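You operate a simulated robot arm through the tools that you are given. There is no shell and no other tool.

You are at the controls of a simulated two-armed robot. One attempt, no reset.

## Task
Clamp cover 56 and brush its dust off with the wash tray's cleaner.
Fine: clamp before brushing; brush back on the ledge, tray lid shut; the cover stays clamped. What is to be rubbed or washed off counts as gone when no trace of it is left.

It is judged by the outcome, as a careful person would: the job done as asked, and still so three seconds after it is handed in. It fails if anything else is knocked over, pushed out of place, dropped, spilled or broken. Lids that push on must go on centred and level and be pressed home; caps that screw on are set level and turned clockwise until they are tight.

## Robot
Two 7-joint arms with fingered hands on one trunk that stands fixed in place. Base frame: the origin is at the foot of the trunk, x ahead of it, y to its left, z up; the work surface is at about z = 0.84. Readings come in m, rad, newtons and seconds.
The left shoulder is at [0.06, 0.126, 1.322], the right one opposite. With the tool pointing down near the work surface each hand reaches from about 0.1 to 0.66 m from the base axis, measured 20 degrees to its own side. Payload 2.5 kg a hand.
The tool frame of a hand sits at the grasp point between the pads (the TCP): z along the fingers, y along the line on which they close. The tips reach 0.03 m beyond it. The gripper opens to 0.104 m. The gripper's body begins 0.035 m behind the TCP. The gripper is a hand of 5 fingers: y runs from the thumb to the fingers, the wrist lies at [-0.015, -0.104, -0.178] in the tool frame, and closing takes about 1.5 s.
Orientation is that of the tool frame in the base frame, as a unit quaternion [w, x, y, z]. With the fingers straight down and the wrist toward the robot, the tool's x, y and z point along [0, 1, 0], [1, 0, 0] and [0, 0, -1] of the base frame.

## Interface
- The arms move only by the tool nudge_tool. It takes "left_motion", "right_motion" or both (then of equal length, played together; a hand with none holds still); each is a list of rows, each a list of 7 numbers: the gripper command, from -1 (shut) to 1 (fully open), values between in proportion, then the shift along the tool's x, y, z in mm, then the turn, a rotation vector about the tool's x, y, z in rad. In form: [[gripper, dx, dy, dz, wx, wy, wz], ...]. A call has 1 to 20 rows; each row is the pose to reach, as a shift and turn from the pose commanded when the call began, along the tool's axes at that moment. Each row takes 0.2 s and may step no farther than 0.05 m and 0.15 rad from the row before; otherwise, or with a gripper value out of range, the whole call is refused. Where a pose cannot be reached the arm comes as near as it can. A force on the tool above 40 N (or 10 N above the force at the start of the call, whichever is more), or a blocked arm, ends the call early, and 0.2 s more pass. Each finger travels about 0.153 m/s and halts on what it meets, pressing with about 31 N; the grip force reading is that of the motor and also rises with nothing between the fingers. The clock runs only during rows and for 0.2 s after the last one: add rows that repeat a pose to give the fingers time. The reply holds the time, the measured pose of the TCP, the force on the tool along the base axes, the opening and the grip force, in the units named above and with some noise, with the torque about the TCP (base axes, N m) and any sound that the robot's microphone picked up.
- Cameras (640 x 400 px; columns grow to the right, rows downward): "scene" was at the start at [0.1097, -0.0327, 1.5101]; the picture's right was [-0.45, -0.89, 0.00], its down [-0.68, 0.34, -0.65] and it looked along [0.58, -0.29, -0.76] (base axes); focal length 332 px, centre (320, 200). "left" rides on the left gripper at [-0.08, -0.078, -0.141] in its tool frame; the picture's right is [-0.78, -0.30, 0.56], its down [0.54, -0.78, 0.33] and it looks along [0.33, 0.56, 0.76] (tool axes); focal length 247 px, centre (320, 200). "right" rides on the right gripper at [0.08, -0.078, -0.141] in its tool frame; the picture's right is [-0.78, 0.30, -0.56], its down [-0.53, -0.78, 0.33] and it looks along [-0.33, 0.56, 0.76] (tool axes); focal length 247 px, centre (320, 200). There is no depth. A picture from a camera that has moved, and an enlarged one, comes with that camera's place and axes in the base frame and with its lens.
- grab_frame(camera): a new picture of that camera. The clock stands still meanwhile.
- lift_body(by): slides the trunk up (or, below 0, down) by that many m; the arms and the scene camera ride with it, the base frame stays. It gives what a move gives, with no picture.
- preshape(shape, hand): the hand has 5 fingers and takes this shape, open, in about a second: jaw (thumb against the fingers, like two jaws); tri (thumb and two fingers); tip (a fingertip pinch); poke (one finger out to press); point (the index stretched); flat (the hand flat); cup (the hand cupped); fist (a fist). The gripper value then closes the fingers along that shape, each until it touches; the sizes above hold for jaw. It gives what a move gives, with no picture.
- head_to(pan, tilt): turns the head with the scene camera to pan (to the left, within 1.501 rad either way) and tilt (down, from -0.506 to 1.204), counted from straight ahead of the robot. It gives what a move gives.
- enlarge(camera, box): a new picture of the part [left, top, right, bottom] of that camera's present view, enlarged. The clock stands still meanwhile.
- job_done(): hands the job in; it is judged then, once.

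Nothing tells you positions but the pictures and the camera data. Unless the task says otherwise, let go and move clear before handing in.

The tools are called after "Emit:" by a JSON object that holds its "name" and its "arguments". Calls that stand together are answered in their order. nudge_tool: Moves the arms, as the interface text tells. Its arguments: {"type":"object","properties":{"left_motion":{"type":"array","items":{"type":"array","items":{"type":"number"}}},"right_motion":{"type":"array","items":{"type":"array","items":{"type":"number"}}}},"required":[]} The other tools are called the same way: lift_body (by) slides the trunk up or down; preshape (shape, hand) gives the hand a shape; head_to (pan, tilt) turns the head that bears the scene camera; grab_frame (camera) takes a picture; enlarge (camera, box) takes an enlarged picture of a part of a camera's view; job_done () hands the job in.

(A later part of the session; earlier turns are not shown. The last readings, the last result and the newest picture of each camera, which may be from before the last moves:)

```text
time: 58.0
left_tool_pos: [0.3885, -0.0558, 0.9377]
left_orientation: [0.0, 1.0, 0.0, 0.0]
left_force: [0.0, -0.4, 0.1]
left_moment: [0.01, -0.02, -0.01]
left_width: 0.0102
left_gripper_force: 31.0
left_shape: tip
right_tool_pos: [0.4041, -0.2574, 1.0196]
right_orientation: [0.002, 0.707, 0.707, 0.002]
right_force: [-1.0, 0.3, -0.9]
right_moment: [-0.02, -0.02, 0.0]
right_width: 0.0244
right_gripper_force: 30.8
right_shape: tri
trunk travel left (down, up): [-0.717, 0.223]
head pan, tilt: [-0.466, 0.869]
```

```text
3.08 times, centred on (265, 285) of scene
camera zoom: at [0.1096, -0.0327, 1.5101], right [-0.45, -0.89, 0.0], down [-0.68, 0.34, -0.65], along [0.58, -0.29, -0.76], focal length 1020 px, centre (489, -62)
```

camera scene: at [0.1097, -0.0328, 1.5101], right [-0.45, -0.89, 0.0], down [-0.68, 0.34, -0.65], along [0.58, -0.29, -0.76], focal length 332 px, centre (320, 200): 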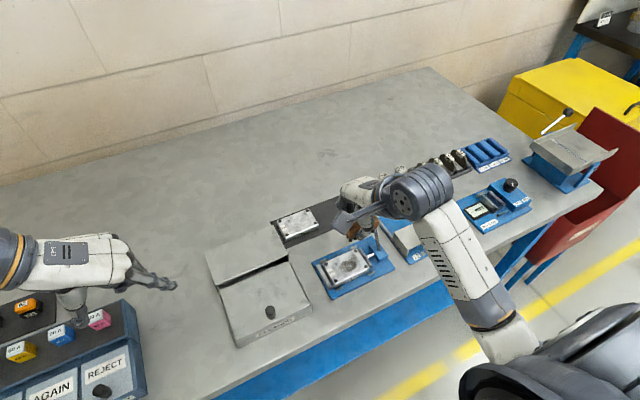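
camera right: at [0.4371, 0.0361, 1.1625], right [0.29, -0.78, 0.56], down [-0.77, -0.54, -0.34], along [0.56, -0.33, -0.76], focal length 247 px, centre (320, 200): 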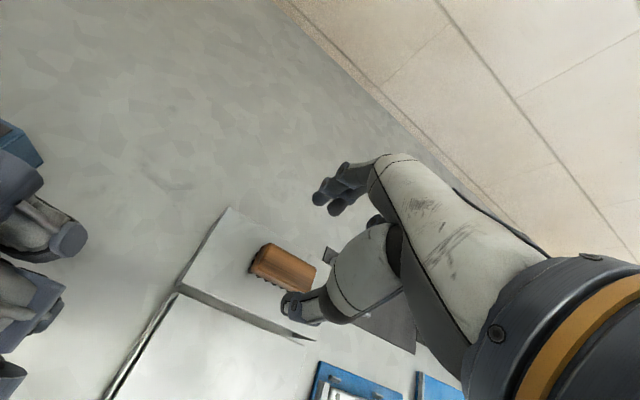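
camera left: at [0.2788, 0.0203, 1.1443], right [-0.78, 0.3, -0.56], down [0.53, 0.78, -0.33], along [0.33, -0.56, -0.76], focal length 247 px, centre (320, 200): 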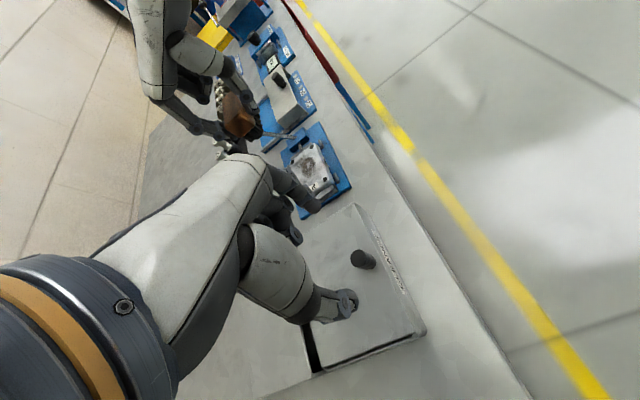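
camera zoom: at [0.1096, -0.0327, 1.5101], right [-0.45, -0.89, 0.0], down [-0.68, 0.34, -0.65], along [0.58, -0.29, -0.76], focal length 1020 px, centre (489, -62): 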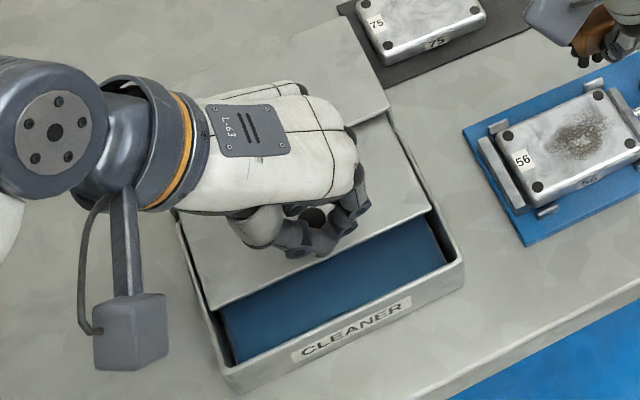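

Emit:
{"name": "nudge_tool", "arguments": {"left_motion": [[-1, 10, 0, 0, 0, 0, 0], [-1, 20, 0, 0, 0, 0, 0], [-1, 30, 0, 0, 0, 0, 0], [-1, 38, 0, 0, 0, 0, 0], [-1, 38, 0, 0, 0, 0, 0]]}}

Emit:
{"name": "enlarge", "arguments": {"camera": "left", "box": [230, 140, 430, 340]}}

Emit:
{"name": "enlarge", "arguments": {"camera": "scene", "box": [200, 220, 330, 350]}}

```text
time: 59.2
left_tool_pos: [0.4268, -0.0565, 0.9371]
left_orientation: [0.0, 1.0, -0.001, 0.0]
left_force: [0.0, -0.1, 0.1]
left_moment: [-0.01, 0.01, -0.01]
left_width: 0.0101
left_gripper_force: 30.7
left_shape: tip
right_tool_pos: [0.4063, -0.2562, 1.0202]
right_orientation: [0.002, 0.707, 0.707, 0.002]
right_force: [-0.2, -0.1, -0.4]
right_moment: [0.01, 0.03, -0.02]
right_width: 0.0243
right_gripper_force: 30.8
right_shape: tri
trunk travel left (down, up): [-0.717, 0.223]
head pan, tilt: [-0.466, 0.869]
```

```text
2.00 times, centred on (330, 240) of left
camera zoom: at [0.3473, 0.0202, 1.0782], right [-0.78, 0.3, -0.56], down [0.53, 0.78, -0.33], along [0.33, -0.56, -0.76], focal length 494 px, centre (300, 120)
```

zoom: 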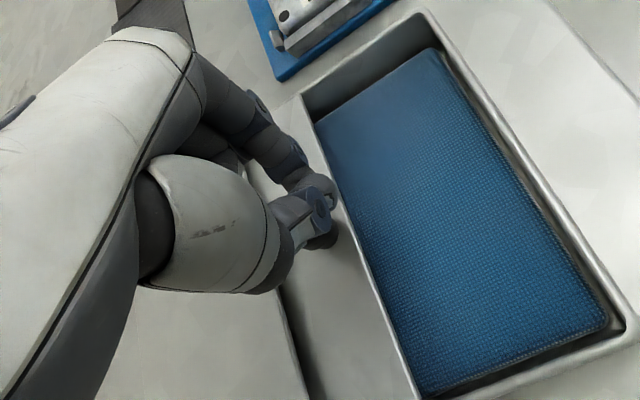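

```text
3.08 times, centred on (265, 285) of scene
camera zoom: at [0.1097, -0.0327, 1.5101], right [-0.45, -0.89, 0.0], down [-0.68, 0.34, -0.65], along [0.58, -0.29, -0.76], focal length 1020 px, centre (489, -62)
```

zoom: 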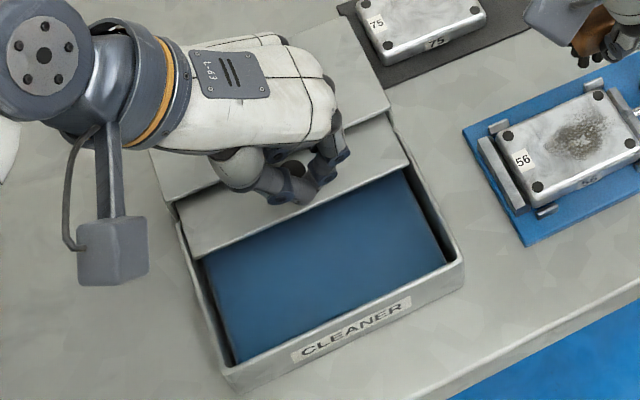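

The tray is now wide open and the blue cleaner pad exposed. I'll withdraw the left hand back, up and to the left.

Emit:
{"name": "nudge_tool", "arguments": {"left_motion": [[-1, -8, 0, -10, 0, 0, 0], [-1, -10, 0, -40, 0, 0, 0], [-1, -10, 0, -80, 0, 0, 0], [-1, -10, -40, -110, 0, 0, 0], [-1, -10, -85, -130, 0, 0, 0], [-1, -10, -130, -140, 0, 0, 0], [-1, -10, -175, -140, 0, 0, 0], [-1, -10, -175, -140, 0, 0, 0]]}}

Emit:
{"name": "enlarge", "arguments": {"camera": "scene", "box": [195, 220, 325, 350]}}

Emit:
{"name": "enlarge", "arguments": {"camera": "left", "box": [280, 100, 440, 240]}}

```text
time: 61.0
left_tool_pos: [0.4162, 0.1164, 1.0769]
left_orientation: [0.0, 1.0, 0.0, -0.001]
left_force: [-0.1, 1.3, -0.1]
left_moment: [0.0, 0.0, -0.02]
left_width: 0.0104
left_gripper_force: 31.1
left_shape: tip
right_tool_pos: [0.4046, -0.2576, 1.0198]
right_orientation: [0.001, 0.708, 0.707, 0.002]
right_force: [-0.1, -0.5, 0.0]
right_moment: [0.03, 0.0, 0.0]
right_width: 0.0242
right_gripper_force: 31.1
right_shape: tri
trunk travel left (down, up): [-0.717, 0.223]
head pan, tilt: [-0.466, 0.869]
```

```text
3.08 times, centred on (260, 285) of scene
camera zoom: at [0.1098, -0.033, 1.5101], right [-0.45, -0.89, 0.0], down [-0.68, 0.34, -0.65], along [0.58, -0.29, -0.76], focal length 1020 px, centre (505, -62)
```

zoom: 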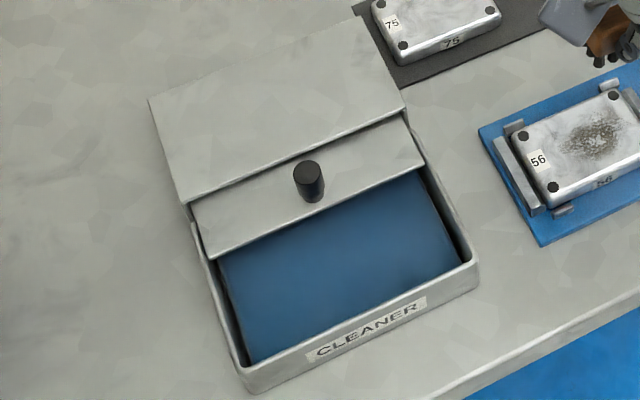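

```text
2.86 times, centred on (360, 170) of left
camera zoom: at [0.3372, 0.1943, 1.2184], right [-0.78, 0.3, -0.56], down [0.53, 0.78, -0.33], along [0.33, -0.56, -0.76], focal length 706 px, centre (206, 286)
```

zoom: 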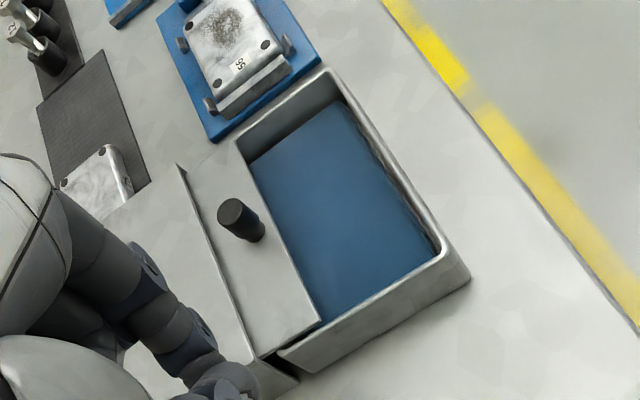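

The cleaner pad surface is at about z = 0.866, with the lid's front edge now at x ≈ 0.424. I'll move the left hand a bit further away and carry the brush over the right half of the open tray, clear of the knob.

Emit:
{"name": "nudge_tool", "arguments": {"left_motion": [[-1, 0, -15, -5, 0, 0, 0], [-1, 0, -30, -10, 0, 0, 0], [-1, 0, -45, -15, 0, 0, 0], [-1, 0, -60, -20, 0, 0, 0], [-1, 0, -60, -20, 0, 0, 0], [-1, 0, -60, -20, 0, 0, 0]], "right_motion": [[-1, 37, -3, 0, 0, 0, 0], [-1, 74, -7, 0, 0, 0, 0], [-1, 111, -10, 0, 0, 0, 0], [-1, 148, -14, 0, 0, 0, 0], [-1, 185, -17, 0, 0, 0, 0], [-1, 185, -17, 0, 0, 0, 0]]}}

Emit:
{"name": "grab_frame", "arguments": {"camera": "right"}}

Emit:
{"name": "grab_frame", "arguments": {"camera": "left"}}

Emit:
{"name": "grab_frame", "arguments": {"camera": "scene"}}

```text
time: 62.4
left_tool_pos: [0.4168, 0.1791, 1.0969]
left_orientation: [0.0, 1.0, 0.001, 0.0]
left_force: [0.8, -0.6, 1.2]
left_moment: [-0.04, 0.0, -0.01]
left_width: 0.0101
left_gripper_force: 31.4
left_shape: tip
right_tool_pos: [0.3891, -0.0714, 1.0206]
right_orientation: [0.002, 0.707, 0.707, 0.002]
right_force: [0.2, 0.1, -0.8]
right_moment: [0.01, -0.03, 0.0]
right_width: 0.0242
right_gripper_force: 30.7
right_shape: tri
trunk travel left (down, up): [-0.717, 0.223]
head pan, tilt: [-0.466, 0.869]
```

```text
taken
camera right: at [0.3109, 0.0083, 1.1606], right [0.29, -0.78, 0.56], down [-0.77, -0.54, -0.34], along [0.56, -0.33, -0.76], focal length 247 px, centre (320, 200)
```

right: 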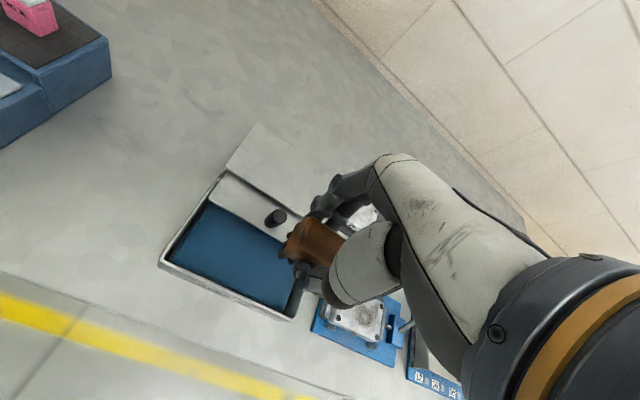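

```text
taken
camera left: at [0.3368, 0.2565, 1.2383], right [-0.78, 0.3, -0.56], down [0.53, 0.78, -0.33], along [0.33, -0.56, -0.76], focal length 247 px, centre (320, 200)
```

left: 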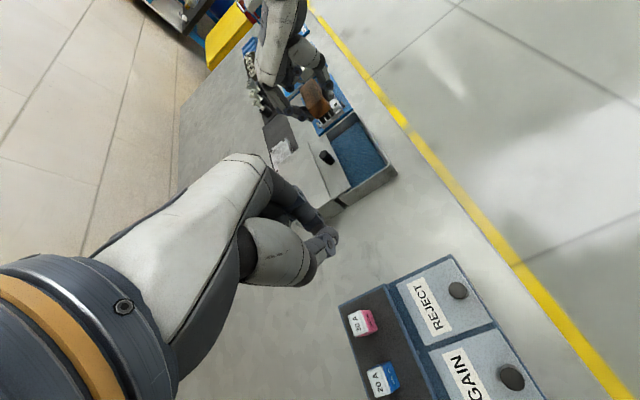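

```text
taken
camera scene: at [0.1097, -0.033, 1.5101], right [-0.45, -0.89, 0.0], down [-0.68, 0.34, -0.65], along [0.58, -0.29, -0.76], focal length 332 px, centre (320, 200)
```

scene: 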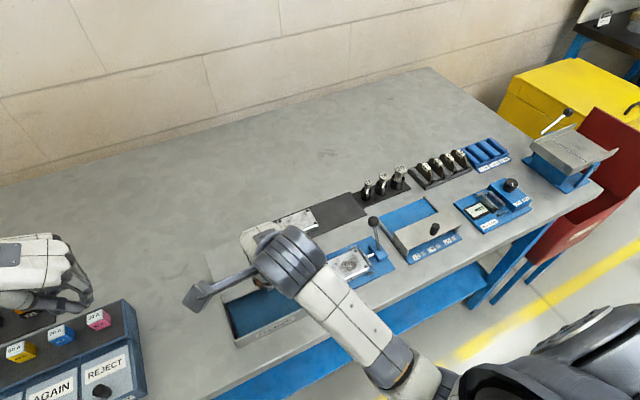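

Emit:
{"name": "nudge_tool", "arguments": {"right_motion": [[-1, 0, 0, 30, 0, 0, 0], [-1, 0, 0, 55, 0, 0, 0], [-1, 0, 0, 68, 0, 0, 0], [-1, 0, 0, 68, 0, 0, 0]]}}

Emit:
{"name": "enlarge", "arguments": {"camera": "right", "box": [210, 160, 370, 300]}}

Emit:
{"name": "enlarge", "arguments": {"camera": "left", "box": [260, 50, 420, 210]}}

```text
time: 63.4
left_tool_pos: [0.4169, 0.1793, 1.0965]
left_orientation: [0.0, 1.0, 0.0, 0.0]
left_force: [-0.6, -0.8, -0.7]
left_moment: [0.01, -0.01, 0.0]
left_width: 0.01
left_gripper_force: 30.8
left_shape: tip
right_tool_pos: [0.3885, -0.0725, 0.9532]
right_orientation: [0.002, 0.707, 0.707, 0.0]
right_force: [0.1, -0.4, -0.6]
right_moment: [-0.01, -0.03, -0.01]
right_width: 0.0243
right_gripper_force: 30.7
right_shape: tri
trunk travel left (down, up): [-0.717, 0.223]
head pan, tilt: [-0.466, 0.869]
```

```text
2.86 times, centred on (290, 230) of right
camera zoom: at [0.3114, 0.0076, 1.0935], right [0.29, -0.78, 0.56], down [-0.78, -0.54, -0.34], along [0.56, -0.33, -0.76], focal length 706 px, centre (406, 114)
```

zoom: 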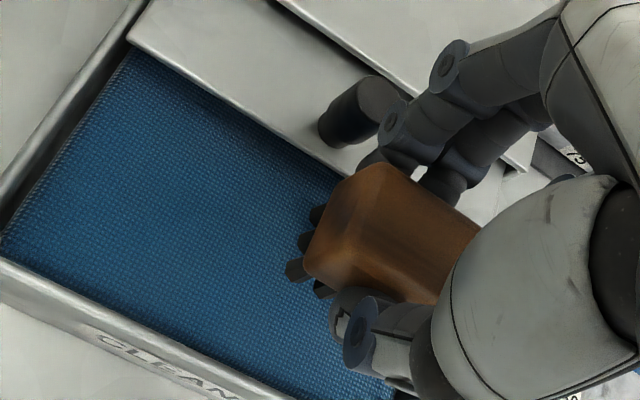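

```text
2.50 times, centred on (340, 130) of left
camera zoom: at [0.3368, 0.2565, 1.2381], right [-0.78, 0.3, -0.56], down [0.53, 0.78, -0.33], along [0.33, -0.56, -0.76], focal length 617 px, centre (270, 375)
```

zoom: 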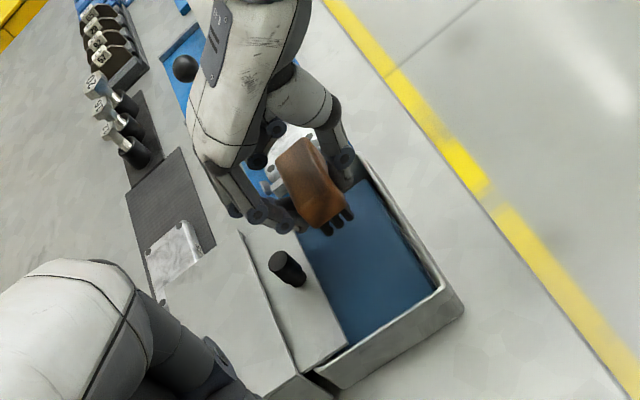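

The bristles are just above the open tray, clear of the knob and walls. I'll lower gently until they touch the pad.

Emit:
{"name": "nudge_tool", "arguments": {"right_motion": [[-1, 0, 0, 8, 0, 0, 0], [-1, 0, 0, 16, 0, 0, 0], [-1, 0, 0, 24, 0, 0, 0], [-1, 0, 0, 24, 0, 0, 0]]}}

Emit:
{"name": "nudge_tool", "arguments": {"right_motion": [[-1, 0, 0, 3, 0, 0, 0], [-1, 0, 0, 5, 0, 0, 0], [-1, 0, 0, 5, 0, 0, 0]]}}

Emit:
{"name": "enlarge", "arguments": {"camera": "right", "box": [210, 160, 370, 300]}}

```text
time: 64.4
left_tool_pos: [0.417, 0.1783, 1.0973]
left_orientation: [-0.001, 1.0, 0.0, 0.0]
left_force: [-0.4, 0.7, -1.2]
left_moment: [0.0, -0.01, -0.01]
left_width: 0.0101
left_gripper_force: 30.7
left_shape: tip
right_tool_pos: [0.3878, -0.0723, 0.929]
right_orientation: [0.001, 0.707, 0.707, 0.003]
right_force: [0.4, -0.5, -1.2]
right_moment: [0.0, 0.04, -0.03]
right_width: 0.0244
right_gripper_force: 30.9
right_shape: tri
trunk travel left (down, up): [-0.717, 0.223]
head pan, tilt: [-0.466, 0.869]
```

```text
time: 65.2
left_tool_pos: [0.4175, 0.1798, 1.0972]
left_orientation: [0.001, 1.0, 0.0, 0.0]
left_force: [-0.3, -0.2, -0.1]
left_moment: [-0.03, -0.01, -0.03]
left_width: 0.0105
left_gripper_force: 30.6
left_shape: tip
right_tool_pos: [0.3881, -0.0716, 0.9246]
right_orientation: [0.002, 0.706, 0.708, 0.002]
right_force: [0.1, 0.3, -0.7]
right_moment: [-0.02, 0.02, 0.0]
right_width: 0.0246
right_gripper_force: 31.4
right_shape: tri
trunk travel left (down, up): [-0.717, 0.223]
head pan, tilt: [-0.466, 0.869]
```

```text
2.86 times, centred on (290, 230) of right
camera zoom: at [0.311, 0.0075, 1.0654], right [0.29, -0.78, 0.56], down [-0.77, -0.54, -0.34], along [0.56, -0.33, -0.76], focal length 706 px, centre (406, 114)
```

zoom: 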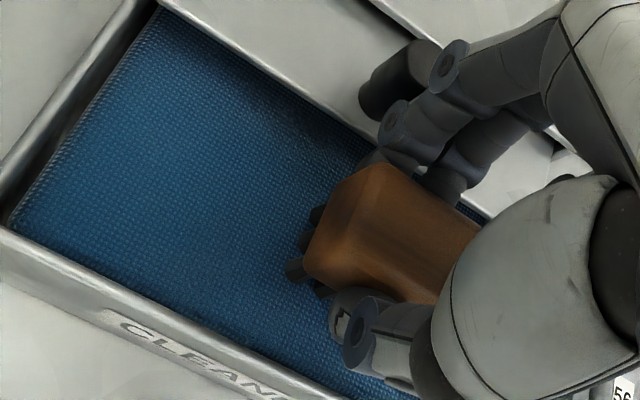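

No contact yet. I'll continue down in small steps.

Emit:
{"name": "nudge_tool", "arguments": {"right_motion": [[-1, 0, 0, 2, 0, 0, 0], [-1, 0, 0, 4, 0, 0, 0], [-1, 0, 0, 4, 0, 0, 0]]}}

Emit:
{"name": "nudge_tool", "arguments": {"right_motion": [[-1, 0, 0, 2, 0, 0, 0], [-1, 0, 0, 4, 0, 0, 0], [-1, 0, 0, 4, 0, 0, 0]]}}

```text
time: 66.0
left_tool_pos: [0.4171, 0.1789, 1.0963]
left_orientation: [0.0, 1.0, 0.0, -0.001]
left_force: [0.4, 1.3, -0.7]
left_moment: [-0.06, 0.01, -0.01]
left_width: 0.01
left_gripper_force: 30.8
left_shape: tip
right_tool_pos: [0.3878, -0.0721, 0.921]
right_orientation: [0.002, 0.707, 0.707, 0.003]
right_force: [0.5, 0.6, 0.2]
right_moment: [-0.02, 0.01, -0.03]
right_width: 0.0241
right_gripper_force: 31.4
right_shape: tri
trunk travel left (down, up): [-0.717, 0.223]
head pan, tilt: [-0.466, 0.869]
```

```text
time: 66.8
left_tool_pos: [0.4171, 0.1786, 1.0967]
left_orientation: [0.0, 1.0, 0.0, 0.0]
left_force: [-0.6, 0.4, 0.4]
left_moment: [-0.04, -0.02, 0.03]
left_width: 0.0103
left_gripper_force: 30.8
left_shape: tip
right_tool_pos: [0.3879, -0.0745, 0.9175]
right_orientation: [0.002, 0.707, 0.707, 0.001]
right_force: [0.0, 0.6, 0.2]
right_moment: [0.04, 0.03, 0.0]
right_width: 0.0244
right_gripper_force: 31.0
right_shape: tri
trunk travel left (down, up): [-0.717, 0.223]
head pan, tilt: [-0.466, 0.869]
```

Emit:
{"name": "nudge_tool", "arguments": {"right_motion": [[-1, 0, 0, 2, 0, 0, 0], [-1, 0, 0, 4, 0, 0, 0], [-1, 0, 0, 4, 0, 0, 0]]}}

Emit:
{"name": "enlarge", "arguments": {"camera": "right", "box": [210, 160, 370, 300]}}

Emit:
{"name": "enlarge", "arguments": {"camera": "left", "box": [290, 70, 410, 190]}}

```text
time: 67.6
left_tool_pos: [0.4175, 0.1795, 1.0964]
left_orientation: [0.0, 1.0, 0.0, 0.0]
left_force: [0.1, 0.2, 0.1]
left_moment: [0.0, 0.0, 0.01]
left_width: 0.0102
left_gripper_force: 31.3
left_shape: tip
right_tool_pos: [0.3886, -0.0735, 0.9136]
right_orientation: [0.002, 0.706, 0.708, 0.002]
right_force: [-0.1, 0.4, -0.8]
right_moment: [0.03, 0.0, 0.0]
right_width: 0.0243
right_gripper_force: 31.4
right_shape: tri
trunk travel left (down, up): [-0.717, 0.223]
head pan, tilt: [-0.466, 0.869]
```

```text
2.86 times, centred on (290, 230) of right
camera zoom: at [0.3114, 0.0067, 1.0539], right [0.29, -0.78, 0.56], down [-0.77, -0.54, -0.34], along [0.56, -0.33, -0.76], focal length 706 px, centre (406, 114)
```

zoom: 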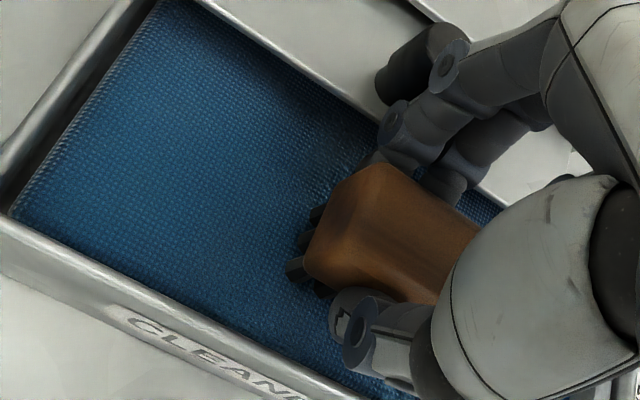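

```text
3.33 times, centred on (350, 130) of left
camera zoom: at [0.3368, 0.2565, 1.2382], right [-0.78, 0.3, -0.56], down [0.53, 0.78, -0.33], along [0.33, -0.56, -0.76], focal length 823 px, centre (220, 433)
```

zoom: 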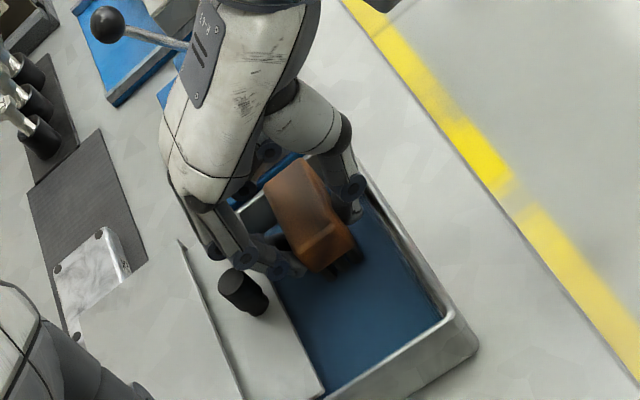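

Emit:
{"name": "nudge_tool", "arguments": {"right_motion": [[-1, 0, 0, 2, 0, 0, 0], [-1, 0, 0, 3, 0, 0, 0], [-1, 0, 0, 3, 0, 0, 0]]}}

Emit:
{"name": "nudge_tool", "arguments": {"right_motion": [[-1, 0, 0, 2, 0, 0, 0], [-1, 0, 0, 3, 0, 0, 0], [-1, 0, 0, 3, 0, 0, 0]]}}

Emit:
{"name": "enlarge", "arguments": {"camera": "right", "box": [260, 190, 360, 290]}}

```text
time: 68.4
left_tool_pos: [0.4166, 0.1795, 1.0968]
left_orientation: [0.0, 1.0, 0.0, 0.0]
left_force: [-0.1, 0.9, -0.7]
left_moment: [-0.06, 0.01, 0.04]
left_width: 0.0101
left_gripper_force: 31.0
left_shape: tip
right_tool_pos: [0.3892, -0.0728, 0.9091]
right_orientation: [0.002, 0.707, 0.707, 0.002]
right_force: [0.1, 0.1, -0.2]
right_moment: [-0.01, -0.01, -0.02]
right_width: 0.0247
right_gripper_force: 31.2
right_shape: tri
trunk travel left (down, up): [-0.717, 0.223]
head pan, tilt: [-0.466, 0.869]
```

```text
time: 69.2
left_tool_pos: [0.4168, 0.1794, 1.0964]
left_orientation: [0.0, 1.0, -0.001, -0.001]
left_force: [0.5, 0.1, -0.4]
left_moment: [0.0, -0.02, -0.02]
left_width: 0.0101
left_gripper_force: 31.0
left_shape: tip
right_tool_pos: [0.389, -0.0729, 0.9073]
right_orientation: [0.002, 0.707, 0.707, 0.004]
right_force: [-0.3, 0.6, 5.5]
right_moment: [0.0, -0.01, 0.0]
right_width: 0.0247
right_gripper_force: 30.9
right_shape: tri
trunk travel left (down, up): [-0.717, 0.223]
head pan, tilt: [-0.466, 0.869]
```

```text
4.00 times, centred on (310, 240) of right
camera zoom: at [0.3113, 0.0069, 1.0481], right [0.29, -0.78, 0.56], down [-0.77, -0.54, -0.34], along [0.56, -0.33, -0.76], focal length 988 px, centre (360, 40)
```

zoom: 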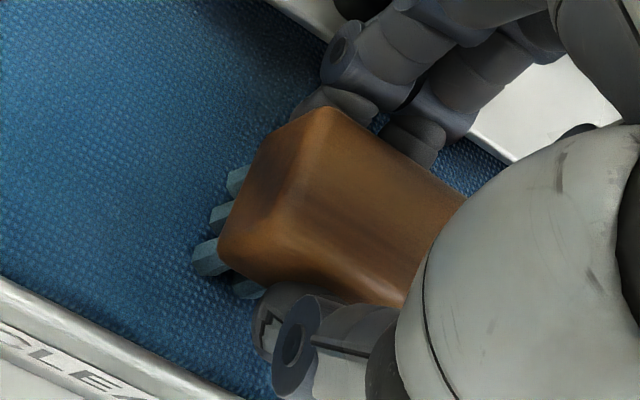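

The bristles have touched the pad (5.5 N) and turned blue, so they're loaded with cleaner. I'll press a moment longer, then lift straight out.

Emit:
{"name": "nudge_tool", "arguments": {"right_motion": [[-1, 0, 0, 1, 0, 0, 0], [-1, 0, 0, 1, 0, 0, 0], [-1, 0, 0, 0, 0, 0, 0], [-1, 0, 0, -15, 0, 0, 0], [-1, 0, 0, -40, 0, 0, 0], [-1, 0, 0, -75, 0, 0, 0], [-1, 0, 0, -110, 0, 0, 0], [-1, 0, 0, -110, 0, 0, 0]]}}

Emit:
{"name": "enlarge", "arguments": {"camera": "right", "box": [210, 160, 370, 300]}}

Emit:
{"name": "enlarge", "arguments": {"camera": "left", "box": [260, 30, 420, 190]}}

```text
time: 71.0
left_tool_pos: [0.4162, 0.1792, 1.097]
left_orientation: [0.0, 1.0, 0.0, 0.0]
left_force: [-0.8, -0.4, -0.1]
left_moment: [0.01, 0.0, 0.01]
left_width: 0.0101
left_gripper_force: 31.7
left_shape: tip
right_tool_pos: [0.3822, -0.0907, 1.0038]
right_orientation: [0.015, 0.705, 0.709, -0.025]
right_force: [-0.5, 0.3, -0.1]
right_moment: [0.01, 0.01, -0.03]
right_width: 0.0245
right_gripper_force: 30.8
right_shape: tri
trunk travel left (down, up): [-0.717, 0.223]
head pan, tilt: [-0.466, 0.869]
```

```text
2.86 times, centred on (290, 230) of right
camera zoom: at [0.3065, -0.0029, 1.1428], right [0.31, -0.74, 0.6], down [-0.78, -0.56, -0.29], along [0.55, -0.38, -0.75], focal length 706 px, centre (406, 114)
```

zoom: 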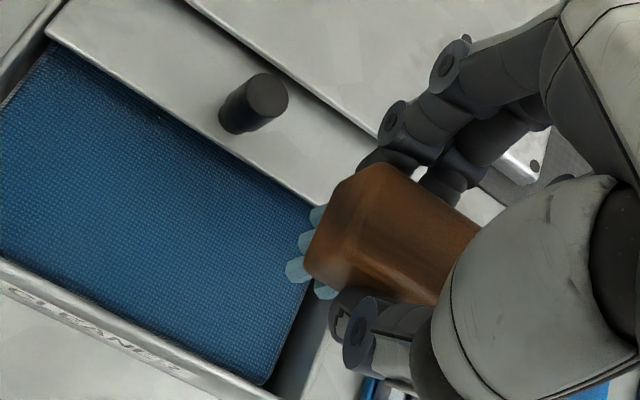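

```text
2.50 times, centred on (340, 110) of left
camera zoom: at [0.3367, 0.2565, 1.2382], right [-0.78, 0.3, -0.56], down [0.53, 0.78, -0.33], along [0.33, -0.56, -0.76], focal length 617 px, centre (270, 425)
```

zoom: 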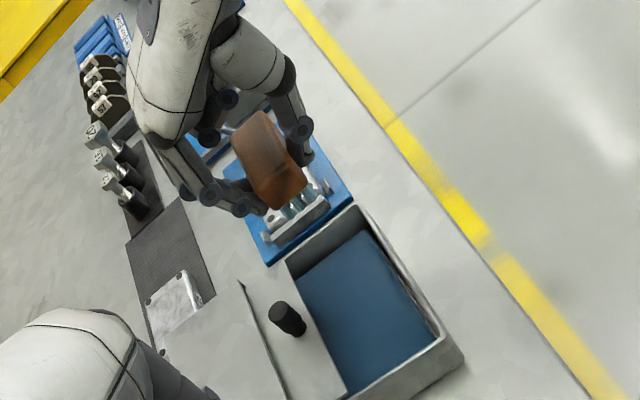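

The bristles are clearly wet with cleaner. Now I'll carry the brush over the clamped cover.

Emit:
{"name": "nudge_tool", "arguments": {"right_motion": [[-1, -31, 2, 8, 0, 0, 0], [-1, -62, 4, 15, 0, 0, 0], [-1, -93, 7, 25, 0, 0, 0], [-1, -124, 9, 32, 0, 0, 0], [-1, -154, 11, 32, 0, 0, 0], [-1, -154, 11, 32, 0, 0, 0]]}}

Emit:
{"name": "grab_frame", "arguments": {"camera": "right"}}

Emit:
{"name": "enlarge", "arguments": {"camera": "scene", "box": [290, 190, 430, 300]}}

```text
time: 72.4
left_tool_pos: [0.4165, 0.1794, 1.0965]
left_orientation: [0.0, 1.0, 0.0, 0.0]
left_force: [0.3, -0.1, 0.4]
left_moment: [-0.02, -0.03, 0.0]
left_width: 0.01
left_gripper_force: 31.3
left_shape: tip
right_tool_pos: [0.3997, -0.2297, 0.9847]
right_orientation: [0.001, 0.707, 0.707, 0.002]
right_force: [0.0, 0.3, -0.1]
right_moment: [0.0, -0.02, -0.05]
right_width: 0.0246
right_gripper_force: 30.6
right_shape: tri
trunk travel left (down, up): [-0.717, 0.223]
head pan, tilt: [-0.466, 0.869]
```

```text
taken
camera right: at [0.3218, -0.1482, 1.1255], right [0.29, -0.78, 0.56], down [-0.77, -0.53, -0.34], along [0.56, -0.33, -0.76], focal length 247 px, centre (320, 200)
```

right: 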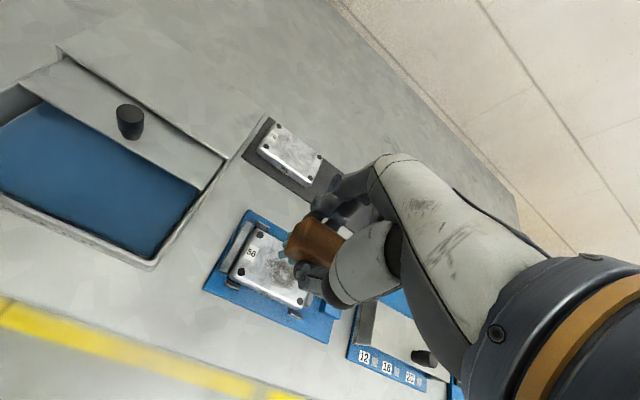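

```text
3.64 times, centred on (360, 245) of scene
camera zoom: at [0.1097, -0.0325, 1.5101], right [-0.45, -0.89, 0.0], down [-0.68, 0.34, -0.65], along [0.58, -0.29, -0.76], focal length 1205 px, centre (174, 36)
```

zoom: 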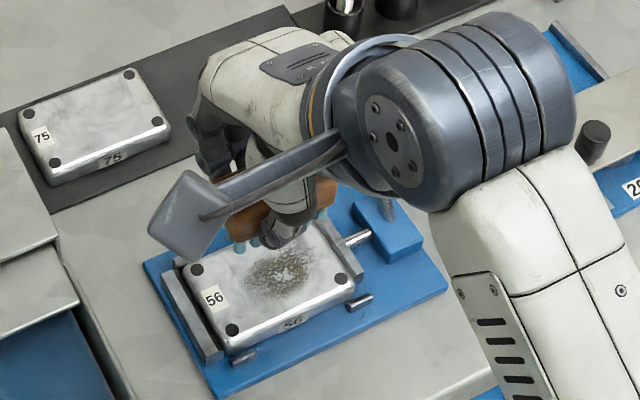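

Emit:
{"name": "nudge_tool", "arguments": {"right_motion": [[-1, 0, 0, 20, 0, 0, 0], [-1, 0, 0, 38, 0, 0, 0], [-1, 0, 0, 50, 0, 0, 0], [-1, 0, 0, 50, 0, 0, 0]]}}

Emit:
{"name": "enlarge", "arguments": {"camera": "right", "box": [220, 170, 380, 310]}}

Emit:
{"name": "enlarge", "arguments": {"camera": "scene", "box": [290, 200, 430, 310]}}

```text
time: 73.4
left_tool_pos: [0.418, 0.1798, 1.0974]
left_orientation: [0.0, 1.0, 0.0, 0.0]
left_force: [-0.4, 0.1, -0.5]
left_moment: [0.02, 0.0, 0.02]
left_width: 0.0102
left_gripper_force: 31.1
left_shape: tip
right_tool_pos: [0.3986, -0.2276, 0.9346]
right_orientation: [0.001, 0.706, 0.708, 0.002]
right_force: [0.4, -0.9, 0.4]
right_moment: [-0.01, 0.02, 0.03]
right_width: 0.0247
right_gripper_force: 30.9
right_shape: tri
trunk travel left (down, up): [-0.717, 0.223]
head pan, tilt: [-0.466, 0.869]
```

```text
2.86 times, centred on (300, 240) of right
camera zoom: at [0.3219, -0.1477, 1.0755], right [0.29, -0.78, 0.56], down [-0.77, -0.54, -0.34], along [0.56, -0.33, -0.76], focal length 706 px, centre (377, 86)
```

zoom: 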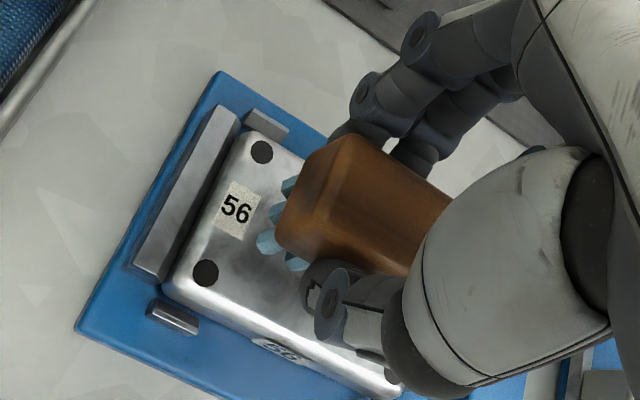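

```text
3.64 times, centred on (360, 255) of scene
camera zoom: at [0.1097, -0.0328, 1.5101], right [-0.45, -0.89, 0.0], down [-0.68, 0.34, -0.65], along [0.58, -0.29, -0.76], focal length 1205 px, centre (174, 0)
```

zoom: 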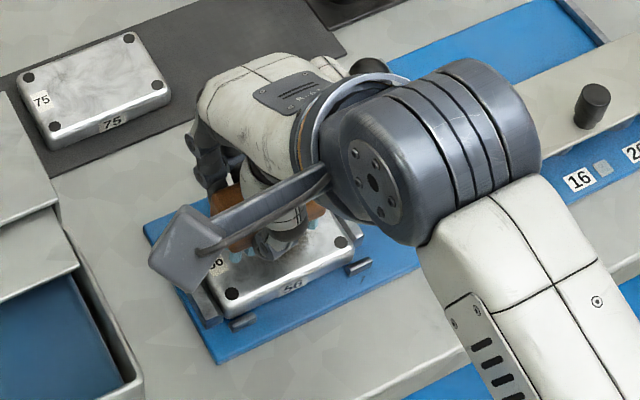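

The brush is lined up over the dust. I'll lower the last bit until the bristles bear lightly.

Emit:
{"name": "nudge_tool", "arguments": {"right_motion": [[-1, 0, 0, 4, 0, 0, 0], [-1, 0, 0, 8, 0, 0, 0], [-1, 0, 0, 8, 0, 0, 0]]}}

Emit:
{"name": "nudge_tool", "arguments": {"right_motion": [[-1, 0, 0, 2, 0, 0, 0], [-1, 0, 0, 4, 0, 0, 0], [-1, 0, 0, 4, 0, 0, 0]]}}

```text
time: 74.2
left_tool_pos: [0.4173, 0.1794, 1.0973]
left_orientation: [0.0, 1.0, 0.0, 0.0]
left_force: [-0.1, 0.6, 0.4]
left_moment: [0.01, 0.05, -0.01]
left_width: 0.0101
left_gripper_force: 30.8
left_shape: tip
right_tool_pos: [0.3992, -0.2274, 0.9256]
right_orientation: [0.0, 0.708, 0.707, 0.001]
right_force: [0.0, -0.1, -1.0]
right_moment: [0.02, 0.01, -0.03]
right_width: 0.0245
right_gripper_force: 30.6
right_shape: tri
trunk travel left (down, up): [-0.717, 0.223]
head pan, tilt: [-0.466, 0.869]
```

```text
time: 75.0
left_tool_pos: [0.4178, 0.1796, 1.0967]
left_orientation: [0.001, 1.0, 0.0, 0.0]
left_force: [0.3, 0.0, -0.1]
left_moment: [0.02, -0.01, 0.0]
left_width: 0.0103
left_gripper_force: 31.3
left_shape: tip
right_tool_pos: [0.3993, -0.2261, 0.9219]
right_orientation: [0.002, 0.706, 0.708, 0.002]
right_force: [0.0, 0.6, -0.9]
right_moment: [0.01, 0.0, -0.02]
right_width: 0.0245
right_gripper_force: 31.1
right_shape: tri
trunk travel left (down, up): [-0.717, 0.223]
head pan, tilt: [-0.466, 0.869]
```

Emit:
{"name": "nudge_tool", "arguments": {"right_motion": [[-1, 0, 0, 2, 0, 0, 0], [-1, 0, 0, 3, 0, 0, 0], [-1, 0, 0, 3, 0, 0, 0]]}}

Emit:
{"name": "nudge_tool", "arguments": {"right_motion": [[-1, 0, 0, 1, 0, 0, 0], [-1, 0, 0, 2, 0, 0, 0], [-1, 0, 0, 2, 0, 0, 0]]}}

```text
time: 75.8
left_tool_pos: [0.4167, 0.1794, 1.0977]
left_orientation: [0.0, 1.0, 0.0, 0.001]
left_force: [1.1, 0.4, -0.3]
left_moment: [-0.01, -0.02, -0.02]
left_width: 0.0101
left_gripper_force: 31.1
left_shape: tip
right_tool_pos: [0.3998, -0.2258, 0.9181]
right_orientation: [0.001, 0.707, 0.708, 0.001]
right_force: [-0.4, 0.5, -1.1]
right_moment: [0.02, -0.04, 0.02]
right_width: 0.0246
right_gripper_force: 31.1
right_shape: tri
trunk travel left (down, up): [-0.717, 0.223]
head pan, tilt: [-0.466, 0.869]
```

```text
time: 76.6
left_tool_pos: [0.4163, 0.1794, 1.0973]
left_orientation: [0.0, 1.0, 0.0, 0.0]
left_force: [0.0, -0.3, 0.9]
left_moment: [-0.01, -0.02, 0.02]
left_width: 0.0101
left_gripper_force: 31.0
left_shape: tip
right_tool_pos: [0.4017, -0.2255, 0.9179]
right_orientation: [0.002, 0.707, 0.707, 0.003]
right_force: [-0.5, -0.2, -0.3]
right_moment: [0.01, 0.02, 0.01]
right_width: 0.0251
right_gripper_force: 30.9
right_shape: tri
trunk travel left (down, up): [-0.717, 0.223]
head pan, tilt: [-0.466, 0.869]
```

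Emit:
{"name": "nudge_tool", "arguments": {"right_motion": [[-1, 0, 0, 1, 0, 0, 0], [-1, 0, 0, 2, 0, 0, 0], [-1, 0, 0, 2, 0, 0, 0]]}}

Emit:
{"name": "enlarge", "arguments": {"camera": "right", "box": [240, 180, 360, 300]}}

```text
time: 77.4
left_tool_pos: [0.4167, 0.1793, 1.0964]
left_orientation: [0.001, 1.0, 0.0, 0.001]
left_force: [0.8, 0.5, -0.1]
left_moment: [-0.06, -0.03, -0.03]
left_width: 0.0099
left_gripper_force: 31.0
left_shape: tip
right_tool_pos: [0.3997, -0.2268, 0.9149]
right_orientation: [0.002, 0.706, 0.708, 0.003]
right_force: [0.4, -0.1, -1.5]
right_moment: [0.02, -0.02, -0.02]
right_width: 0.0246
right_gripper_force: 30.8
right_shape: tri
trunk travel left (down, up): [-0.717, 0.223]
head pan, tilt: [-0.466, 0.869]
```

```text
3.33 times, centred on (300, 240) of right
camera zoom: at [0.322, -0.1466, 1.0563], right [0.29, -0.78, 0.56], down [-0.77, -0.54, -0.34], along [0.56, -0.33, -0.76], focal length 823 px, centre (387, 67)
```

zoom: 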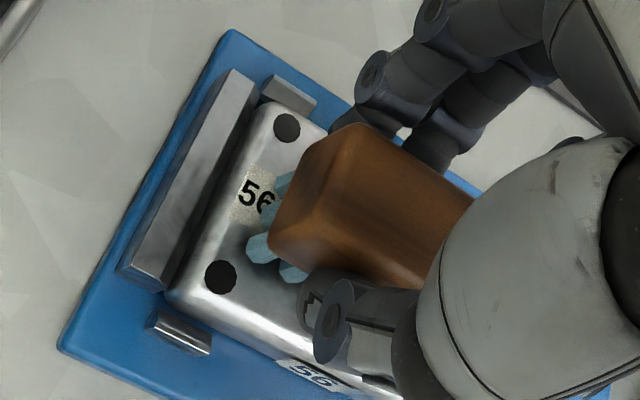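

Emit:
{"name": "nudge_tool", "arguments": {"right_motion": [[-1, 0, 0, 1, 0, 0, 0], [-1, 0, 0, 2, 0, 0, 0], [-1, 0, 0, 2, 0, 0, 0]]}}

Emit:
{"name": "nudge_tool", "arguments": {"right_motion": [[-1, 0, 0, 1, 0, 0, 0], [-1, 0, 0, 2, 0, 0, 0], [-1, 0, 0, 2, 0, 0, 0]]}}

```text
time: 78.2
left_tool_pos: [0.4167, 0.1788, 1.0967]
left_orientation: [-0.001, 1.0, 0.0, -0.001]
left_force: [0.2, -0.5, -0.1]
left_moment: [-0.01, 0.01, 0.01]
left_width: 0.0103
left_gripper_force: 30.8
left_shape: tip
right_tool_pos: [0.3999, -0.2261, 0.9134]
right_orientation: [0.002, 0.706, 0.708, 0.002]
right_force: [-0.4, 0.2, -0.5]
right_moment: [0.0, 0.02, -0.02]
right_width: 0.0246
right_gripper_force: 30.9
right_shape: tri
trunk travel left (down, up): [-0.717, 0.223]
head pan, tilt: [-0.466, 0.869]
```

```text
time: 79.0
left_tool_pos: [0.417, 0.1793, 1.0967]
left_orientation: [0.0, 1.0, 0.0, 0.0]
left_force: [0.0, 1.2, 0.5]
left_moment: [0.02, 0.0, -0.01]
left_width: 0.0102
left_gripper_force: 31.0
left_shape: tip
right_tool_pos: [0.3989, -0.2259, 0.9105]
right_orientation: [0.003, 0.707, 0.707, 0.002]
right_force: [0.3, -0.4, 1.9]
right_moment: [-0.01, 0.02, -0.01]
right_width: 0.0248
right_gripper_force: 30.7
right_shape: tri
trunk travel left (down, up): [-0.717, 0.223]
head pan, tilt: [-0.466, 0.869]
```

There's light contact (about 3 N). I'll press slightly and scrub with back-and-forth strokes over the dust.

Emit:
{"name": "nudge_tool", "arguments": {"right_motion": [[-1, 0, 0, 1.5, 0, 0, 0], [-1, 0, 8, 1.5, 0, 0, 0], [-1, 0, 16, 1.5, 0, 0, 0], [-1, 0, 8, 1.5, 0, 0, 0], [-1, 0, 0, 1.5, 0, 0, 0], [-1, 0, -8, 1.5, 0, 0, 0], [-1, 0, -16, 1.5, 0, 0, 0], [-1, -2, -8, 1.5, 0, 0, 0], [-1, -4, 0, 1.5, 0, 0, 0], [-1, -4, 8, 1.5, 0, 0, 0], [-1, -4, 16, 1.5, 0, 0, 0], [-1, -6, 8, 1.5, 0, 0, 0], [-1, -8, 0, 1.5, 0, 0, 0], [-1, -8, -8, 1.5, 0, 0, 0], [-1, -8, -16, 1.5, 0, 0, 0], [-1, -8, -8, 1.5, 0, 0, 0], [-1, -8, 0, 1.5, 0, 0, 0]]}}

Emit:
{"name": "enlarge", "arguments": {"camera": "right", "box": [220, 170, 380, 310]}}

Emit:
{"name": "enlarge", "arguments": {"camera": "scene", "box": [310, 220, 410, 300]}}

```text
time: 82.6
left_tool_pos: [0.4169, 0.1792, 1.0978]
left_orientation: [0.0, 1.0, 0.0, 0.001]
left_force: [-0.1, -0.2, 0.7]
left_moment: [-0.01, -0.04, -0.01]
left_width: 0.0099
left_gripper_force: 31.2
left_shape: tip
right_tool_pos: [0.3989, -0.2331, 0.9107]
right_orientation: [0.002, 0.707, 0.707, 0.001]
right_force: [-4.3, -0.4, 13.8]
right_moment: [0.01, 0.13, 0.01]
right_width: 0.0258
right_gripper_force: 31.3
right_shape: tri
trunk travel left (down, up): [-0.717, 0.223]
head pan, tilt: [-0.466, 0.869]
```

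```text
2.86 times, centred on (300, 240) of right
camera zoom: at [0.3211, -0.1538, 1.0514], right [0.29, -0.78, 0.56], down [-0.77, -0.54, -0.34], along [0.56, -0.33, -0.76], focal length 706 px, centre (377, 86)
```

zoom: 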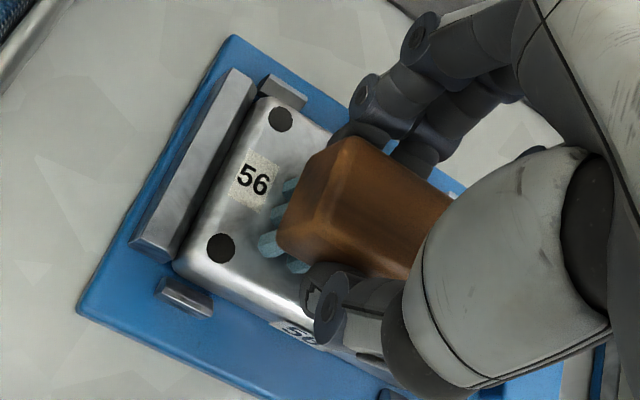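

```text
5.00 times, centred on (360, 260) of scene
camera zoom: at [0.1079, -0.032, 1.5103], right [-0.45, -0.89, 0.0], down [-0.68, 0.34, -0.65], along [0.58, -0.29, -0.76], focal length 1657 px, centre (120, -100)
```

zoom: 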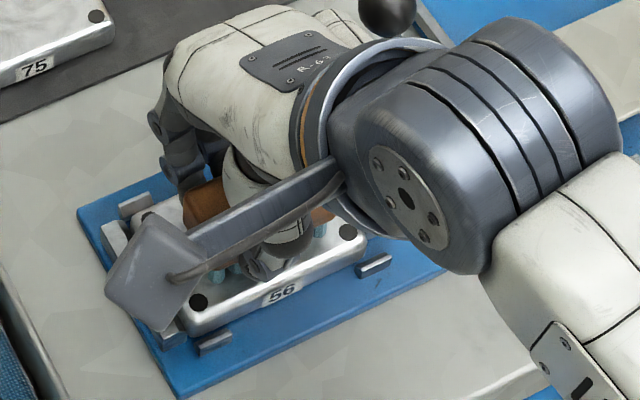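

The brush held steady at about 14 N of pressure. I'll lift off and look at the cover.

Emit:
{"name": "nudge_tool", "arguments": {"right_motion": [[-1, 0, 0, -20, 0, 0, 0], [-1, 0, 0, -55, 0, 0, 0], [-1, -5, 5, -90, 0, 0, 0], [-1, -20, 8, -108, 0, 0, 0], [-1, -20, 8, -108, 0, 0, 0]]}}

Emit:
{"name": "enlarge", "arguments": {"camera": "scene", "box": [310, 230, 400, 300]}}

Emit:
{"name": "enlarge", "arguments": {"camera": "left", "box": [290, 60, 370, 130]}}

```text
time: 83.8
left_tool_pos: [0.4176, 0.1798, 1.0973]
left_orientation: [0.0, 1.0, 0.001, 0.0]
left_force: [0.0, -0.1, 0.7]
left_moment: [-0.01, 0.0, 0.03]
left_width: 0.0099
left_gripper_force: 30.4
left_shape: tip
right_tool_pos: [0.4073, -0.2532, 1.0176]
right_orientation: [0.002, 0.706, 0.708, 0.001]
right_force: [0.1, 1.1, -0.8]
right_moment: [0.02, 0.0, 0.03]
right_width: 0.0249
right_gripper_force: 31.2
right_shape: tri
trunk travel left (down, up): [-0.717, 0.223]
head pan, tilt: [-0.466, 0.869]
```

```text
5.71 times, centred on (355, 265) of scene
camera zoom: at [0.1097, -0.0326, 1.5101], right [-0.45, -0.89, 0.0], down [-0.68, 0.34, -0.65], along [0.58, -0.29, -0.76], focal length 1894 px, centre (120, -171)
```

zoom: 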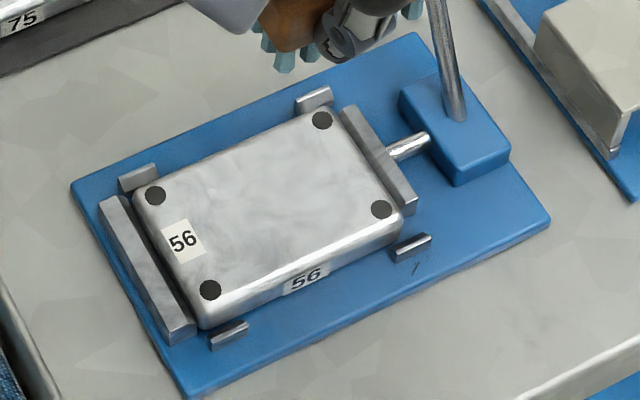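

```text
5.71 times, centred on (330, 95) of left
camera zoom: at [0.3368, 0.2566, 1.2381], right [-0.78, 0.3, -0.56], down [0.53, 0.78, -0.33], along [0.33, -0.56, -0.76], focal length 1411 px, centre (263, 800)
```

zoom: 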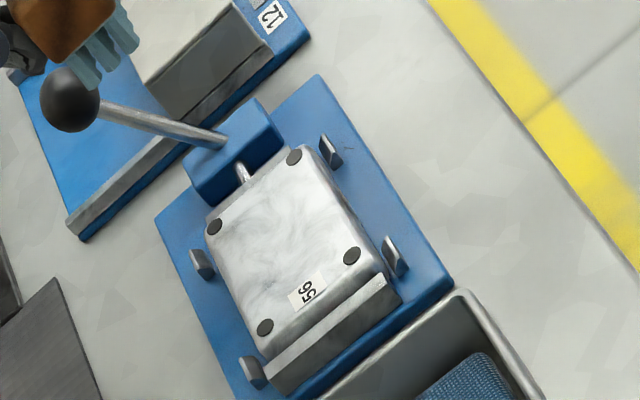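

The brown dust looks gone. I'll inspect the cover more closely for any trace, including its sides.

Emit:
{"name": "enlarge", "arguments": {"camera": "scene", "box": [325, 242, 385, 290]}}

Emit:
{"name": "enlarge", "arguments": {"camera": "left", "box": [310, 70, 350, 110]}}

Emit:
{"name": "enlarge", "arguments": {"camera": "right", "box": [220, 190, 320, 300]}}

```text
8.33 times, centred on (355, 266) of scene
camera zoom: at [0.1097, -0.0326, 1.5101], right [-0.45, -0.89, 0.0], down [-0.68, 0.34, -0.65], along [0.58, -0.29, -0.76], focal length 2762 px, centre (28, -350)
```

zoom: 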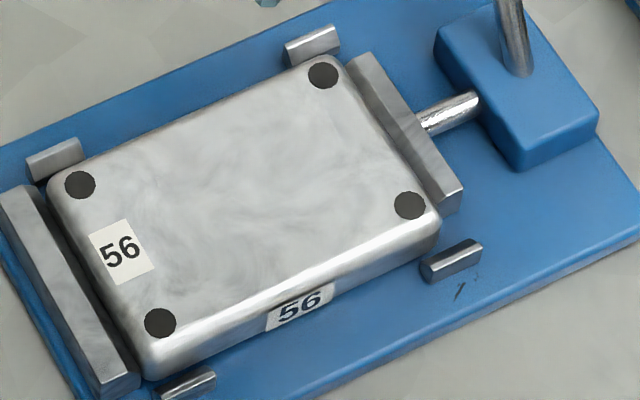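

```text
10.00 times, centred on (330, 90) of left
camera zoom: at [0.3368, 0.2566, 1.2381], right [-0.78, 0.3, -0.56], down [0.53, 0.78, -0.33], along [0.33, -0.56, -0.76], focal length 2470 px, centre (220, 1300)
```

zoom: 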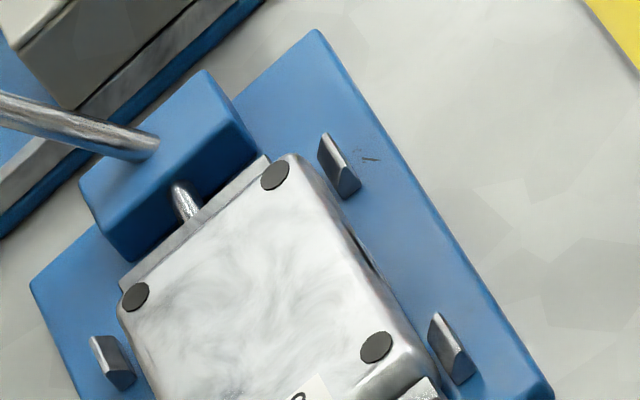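

```text
3.64 times, centred on (270, 245) of right
camera zoom: at [0.3294, -0.1739, 1.1586], right [0.29, -0.78, 0.56], down [-0.77, -0.54, -0.34], along [0.56, -0.33, -0.76], focal length 898 px, centre (502, 36)
```

zoom: 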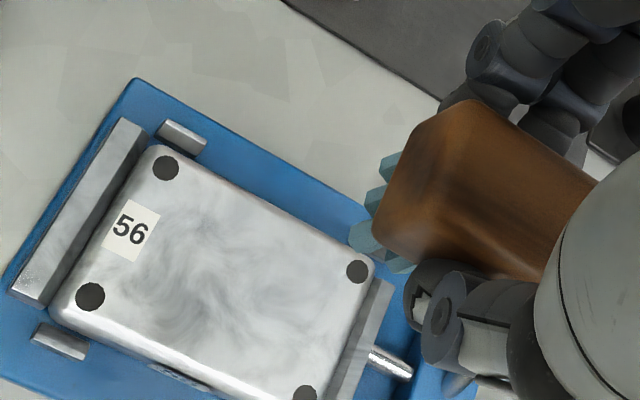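

No trace of dust remains and the cover is still clamped. Next I'll carry the brush back over its spot on the ledge.

Emit:
{"name": "nudge_tool", "arguments": {"right_motion": [[-1, 35, 18, -3, 0, 0, 0], [-1, 69, 36, -3, 0, 0, 0], [-1, 103, 54, -3, 0, 0, 0], [-1, 138, 72, -3, 0, 0, 0], [-1, 172, 90, -3, 0, 0, 0], [-1, 206, 107.5, -3, 0, 0, 0], [-1, 206, 107.5, -3, 0, 0, 0]]}}

Emit:
{"name": "nudge_tool", "arguments": {"right_motion": [[-1, 0, 0, 0, 0, 0, 0]]}}

Emit:
{"name": "enlarge", "arguments": {"camera": "right", "box": [160, 140, 400, 340]}}

Emit:
{"name": "enlarge", "arguments": {"camera": "left", "box": [190, 60, 430, 260]}}

```text
time: 85.4
left_tool_pos: [0.4162, 0.1794, 1.0979]
left_orientation: [0.0, 1.0, 0.0, 0.0]
left_force: [-0.1, -0.6, -0.2]
left_moment: [-0.01, 0.01, 0.01]
left_width: 0.0099
left_gripper_force: 31.0
left_shape: tip
right_tool_pos: [0.5152, -0.0482, 1.0229]
right_orientation: [0.001, 0.707, 0.707, 0.002]
right_force: [0.8, -0.1, -0.4]
right_moment: [0.0, -0.01, 0.03]
right_width: 0.0251
right_gripper_force: 31.0
right_shape: tri
trunk travel left (down, up): [-0.717, 0.223]
head pan, tilt: [-0.466, 0.869]
```

```text
time: 85.8
left_tool_pos: [0.4178, 0.1785, 1.0967]
left_orientation: [0.0, 1.0, -0.001, 0.0]
left_force: [-0.1, 0.0, 0.1]
left_moment: [0.02, 0.07, -0.02]
left_width: 0.0102
left_gripper_force: 30.6
left_shape: tip
right_tool_pos: [0.515, -0.0478, 1.0223]
right_orientation: [0.001, 0.706, 0.708, 0.003]
right_force: [-0.2, -0.4, -0.6]
right_moment: [-0.01, -0.02, 0.01]
right_width: 0.0252
right_gripper_force: 31.5
right_shape: tri
trunk travel left (down, up): [-0.717, 0.223]
head pan, tilt: [-0.466, 0.869]
```

```text
2.00 times, centred on (280, 240) of right
camera zoom: at [0.4371, 0.0327, 1.1635], right [0.29, -0.78, 0.56], down [-0.77, -0.54, -0.34], along [0.56, -0.33, -0.76], focal length 494 px, centre (400, 120)
```

zoom: 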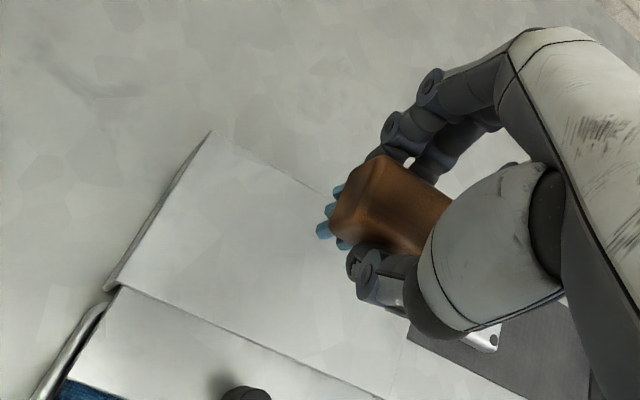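

```text
2.00 times, centred on (310, 160) of left
camera zoom: at [0.3368, 0.2564, 1.2382], right [-0.78, 0.3, -0.56], down [0.53, 0.78, -0.33], along [0.33, -0.56, -0.76], focal length 494 px, centre (340, 280)
```

zoom: 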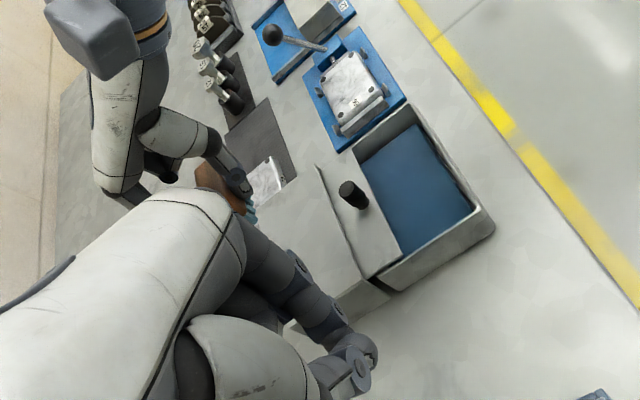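

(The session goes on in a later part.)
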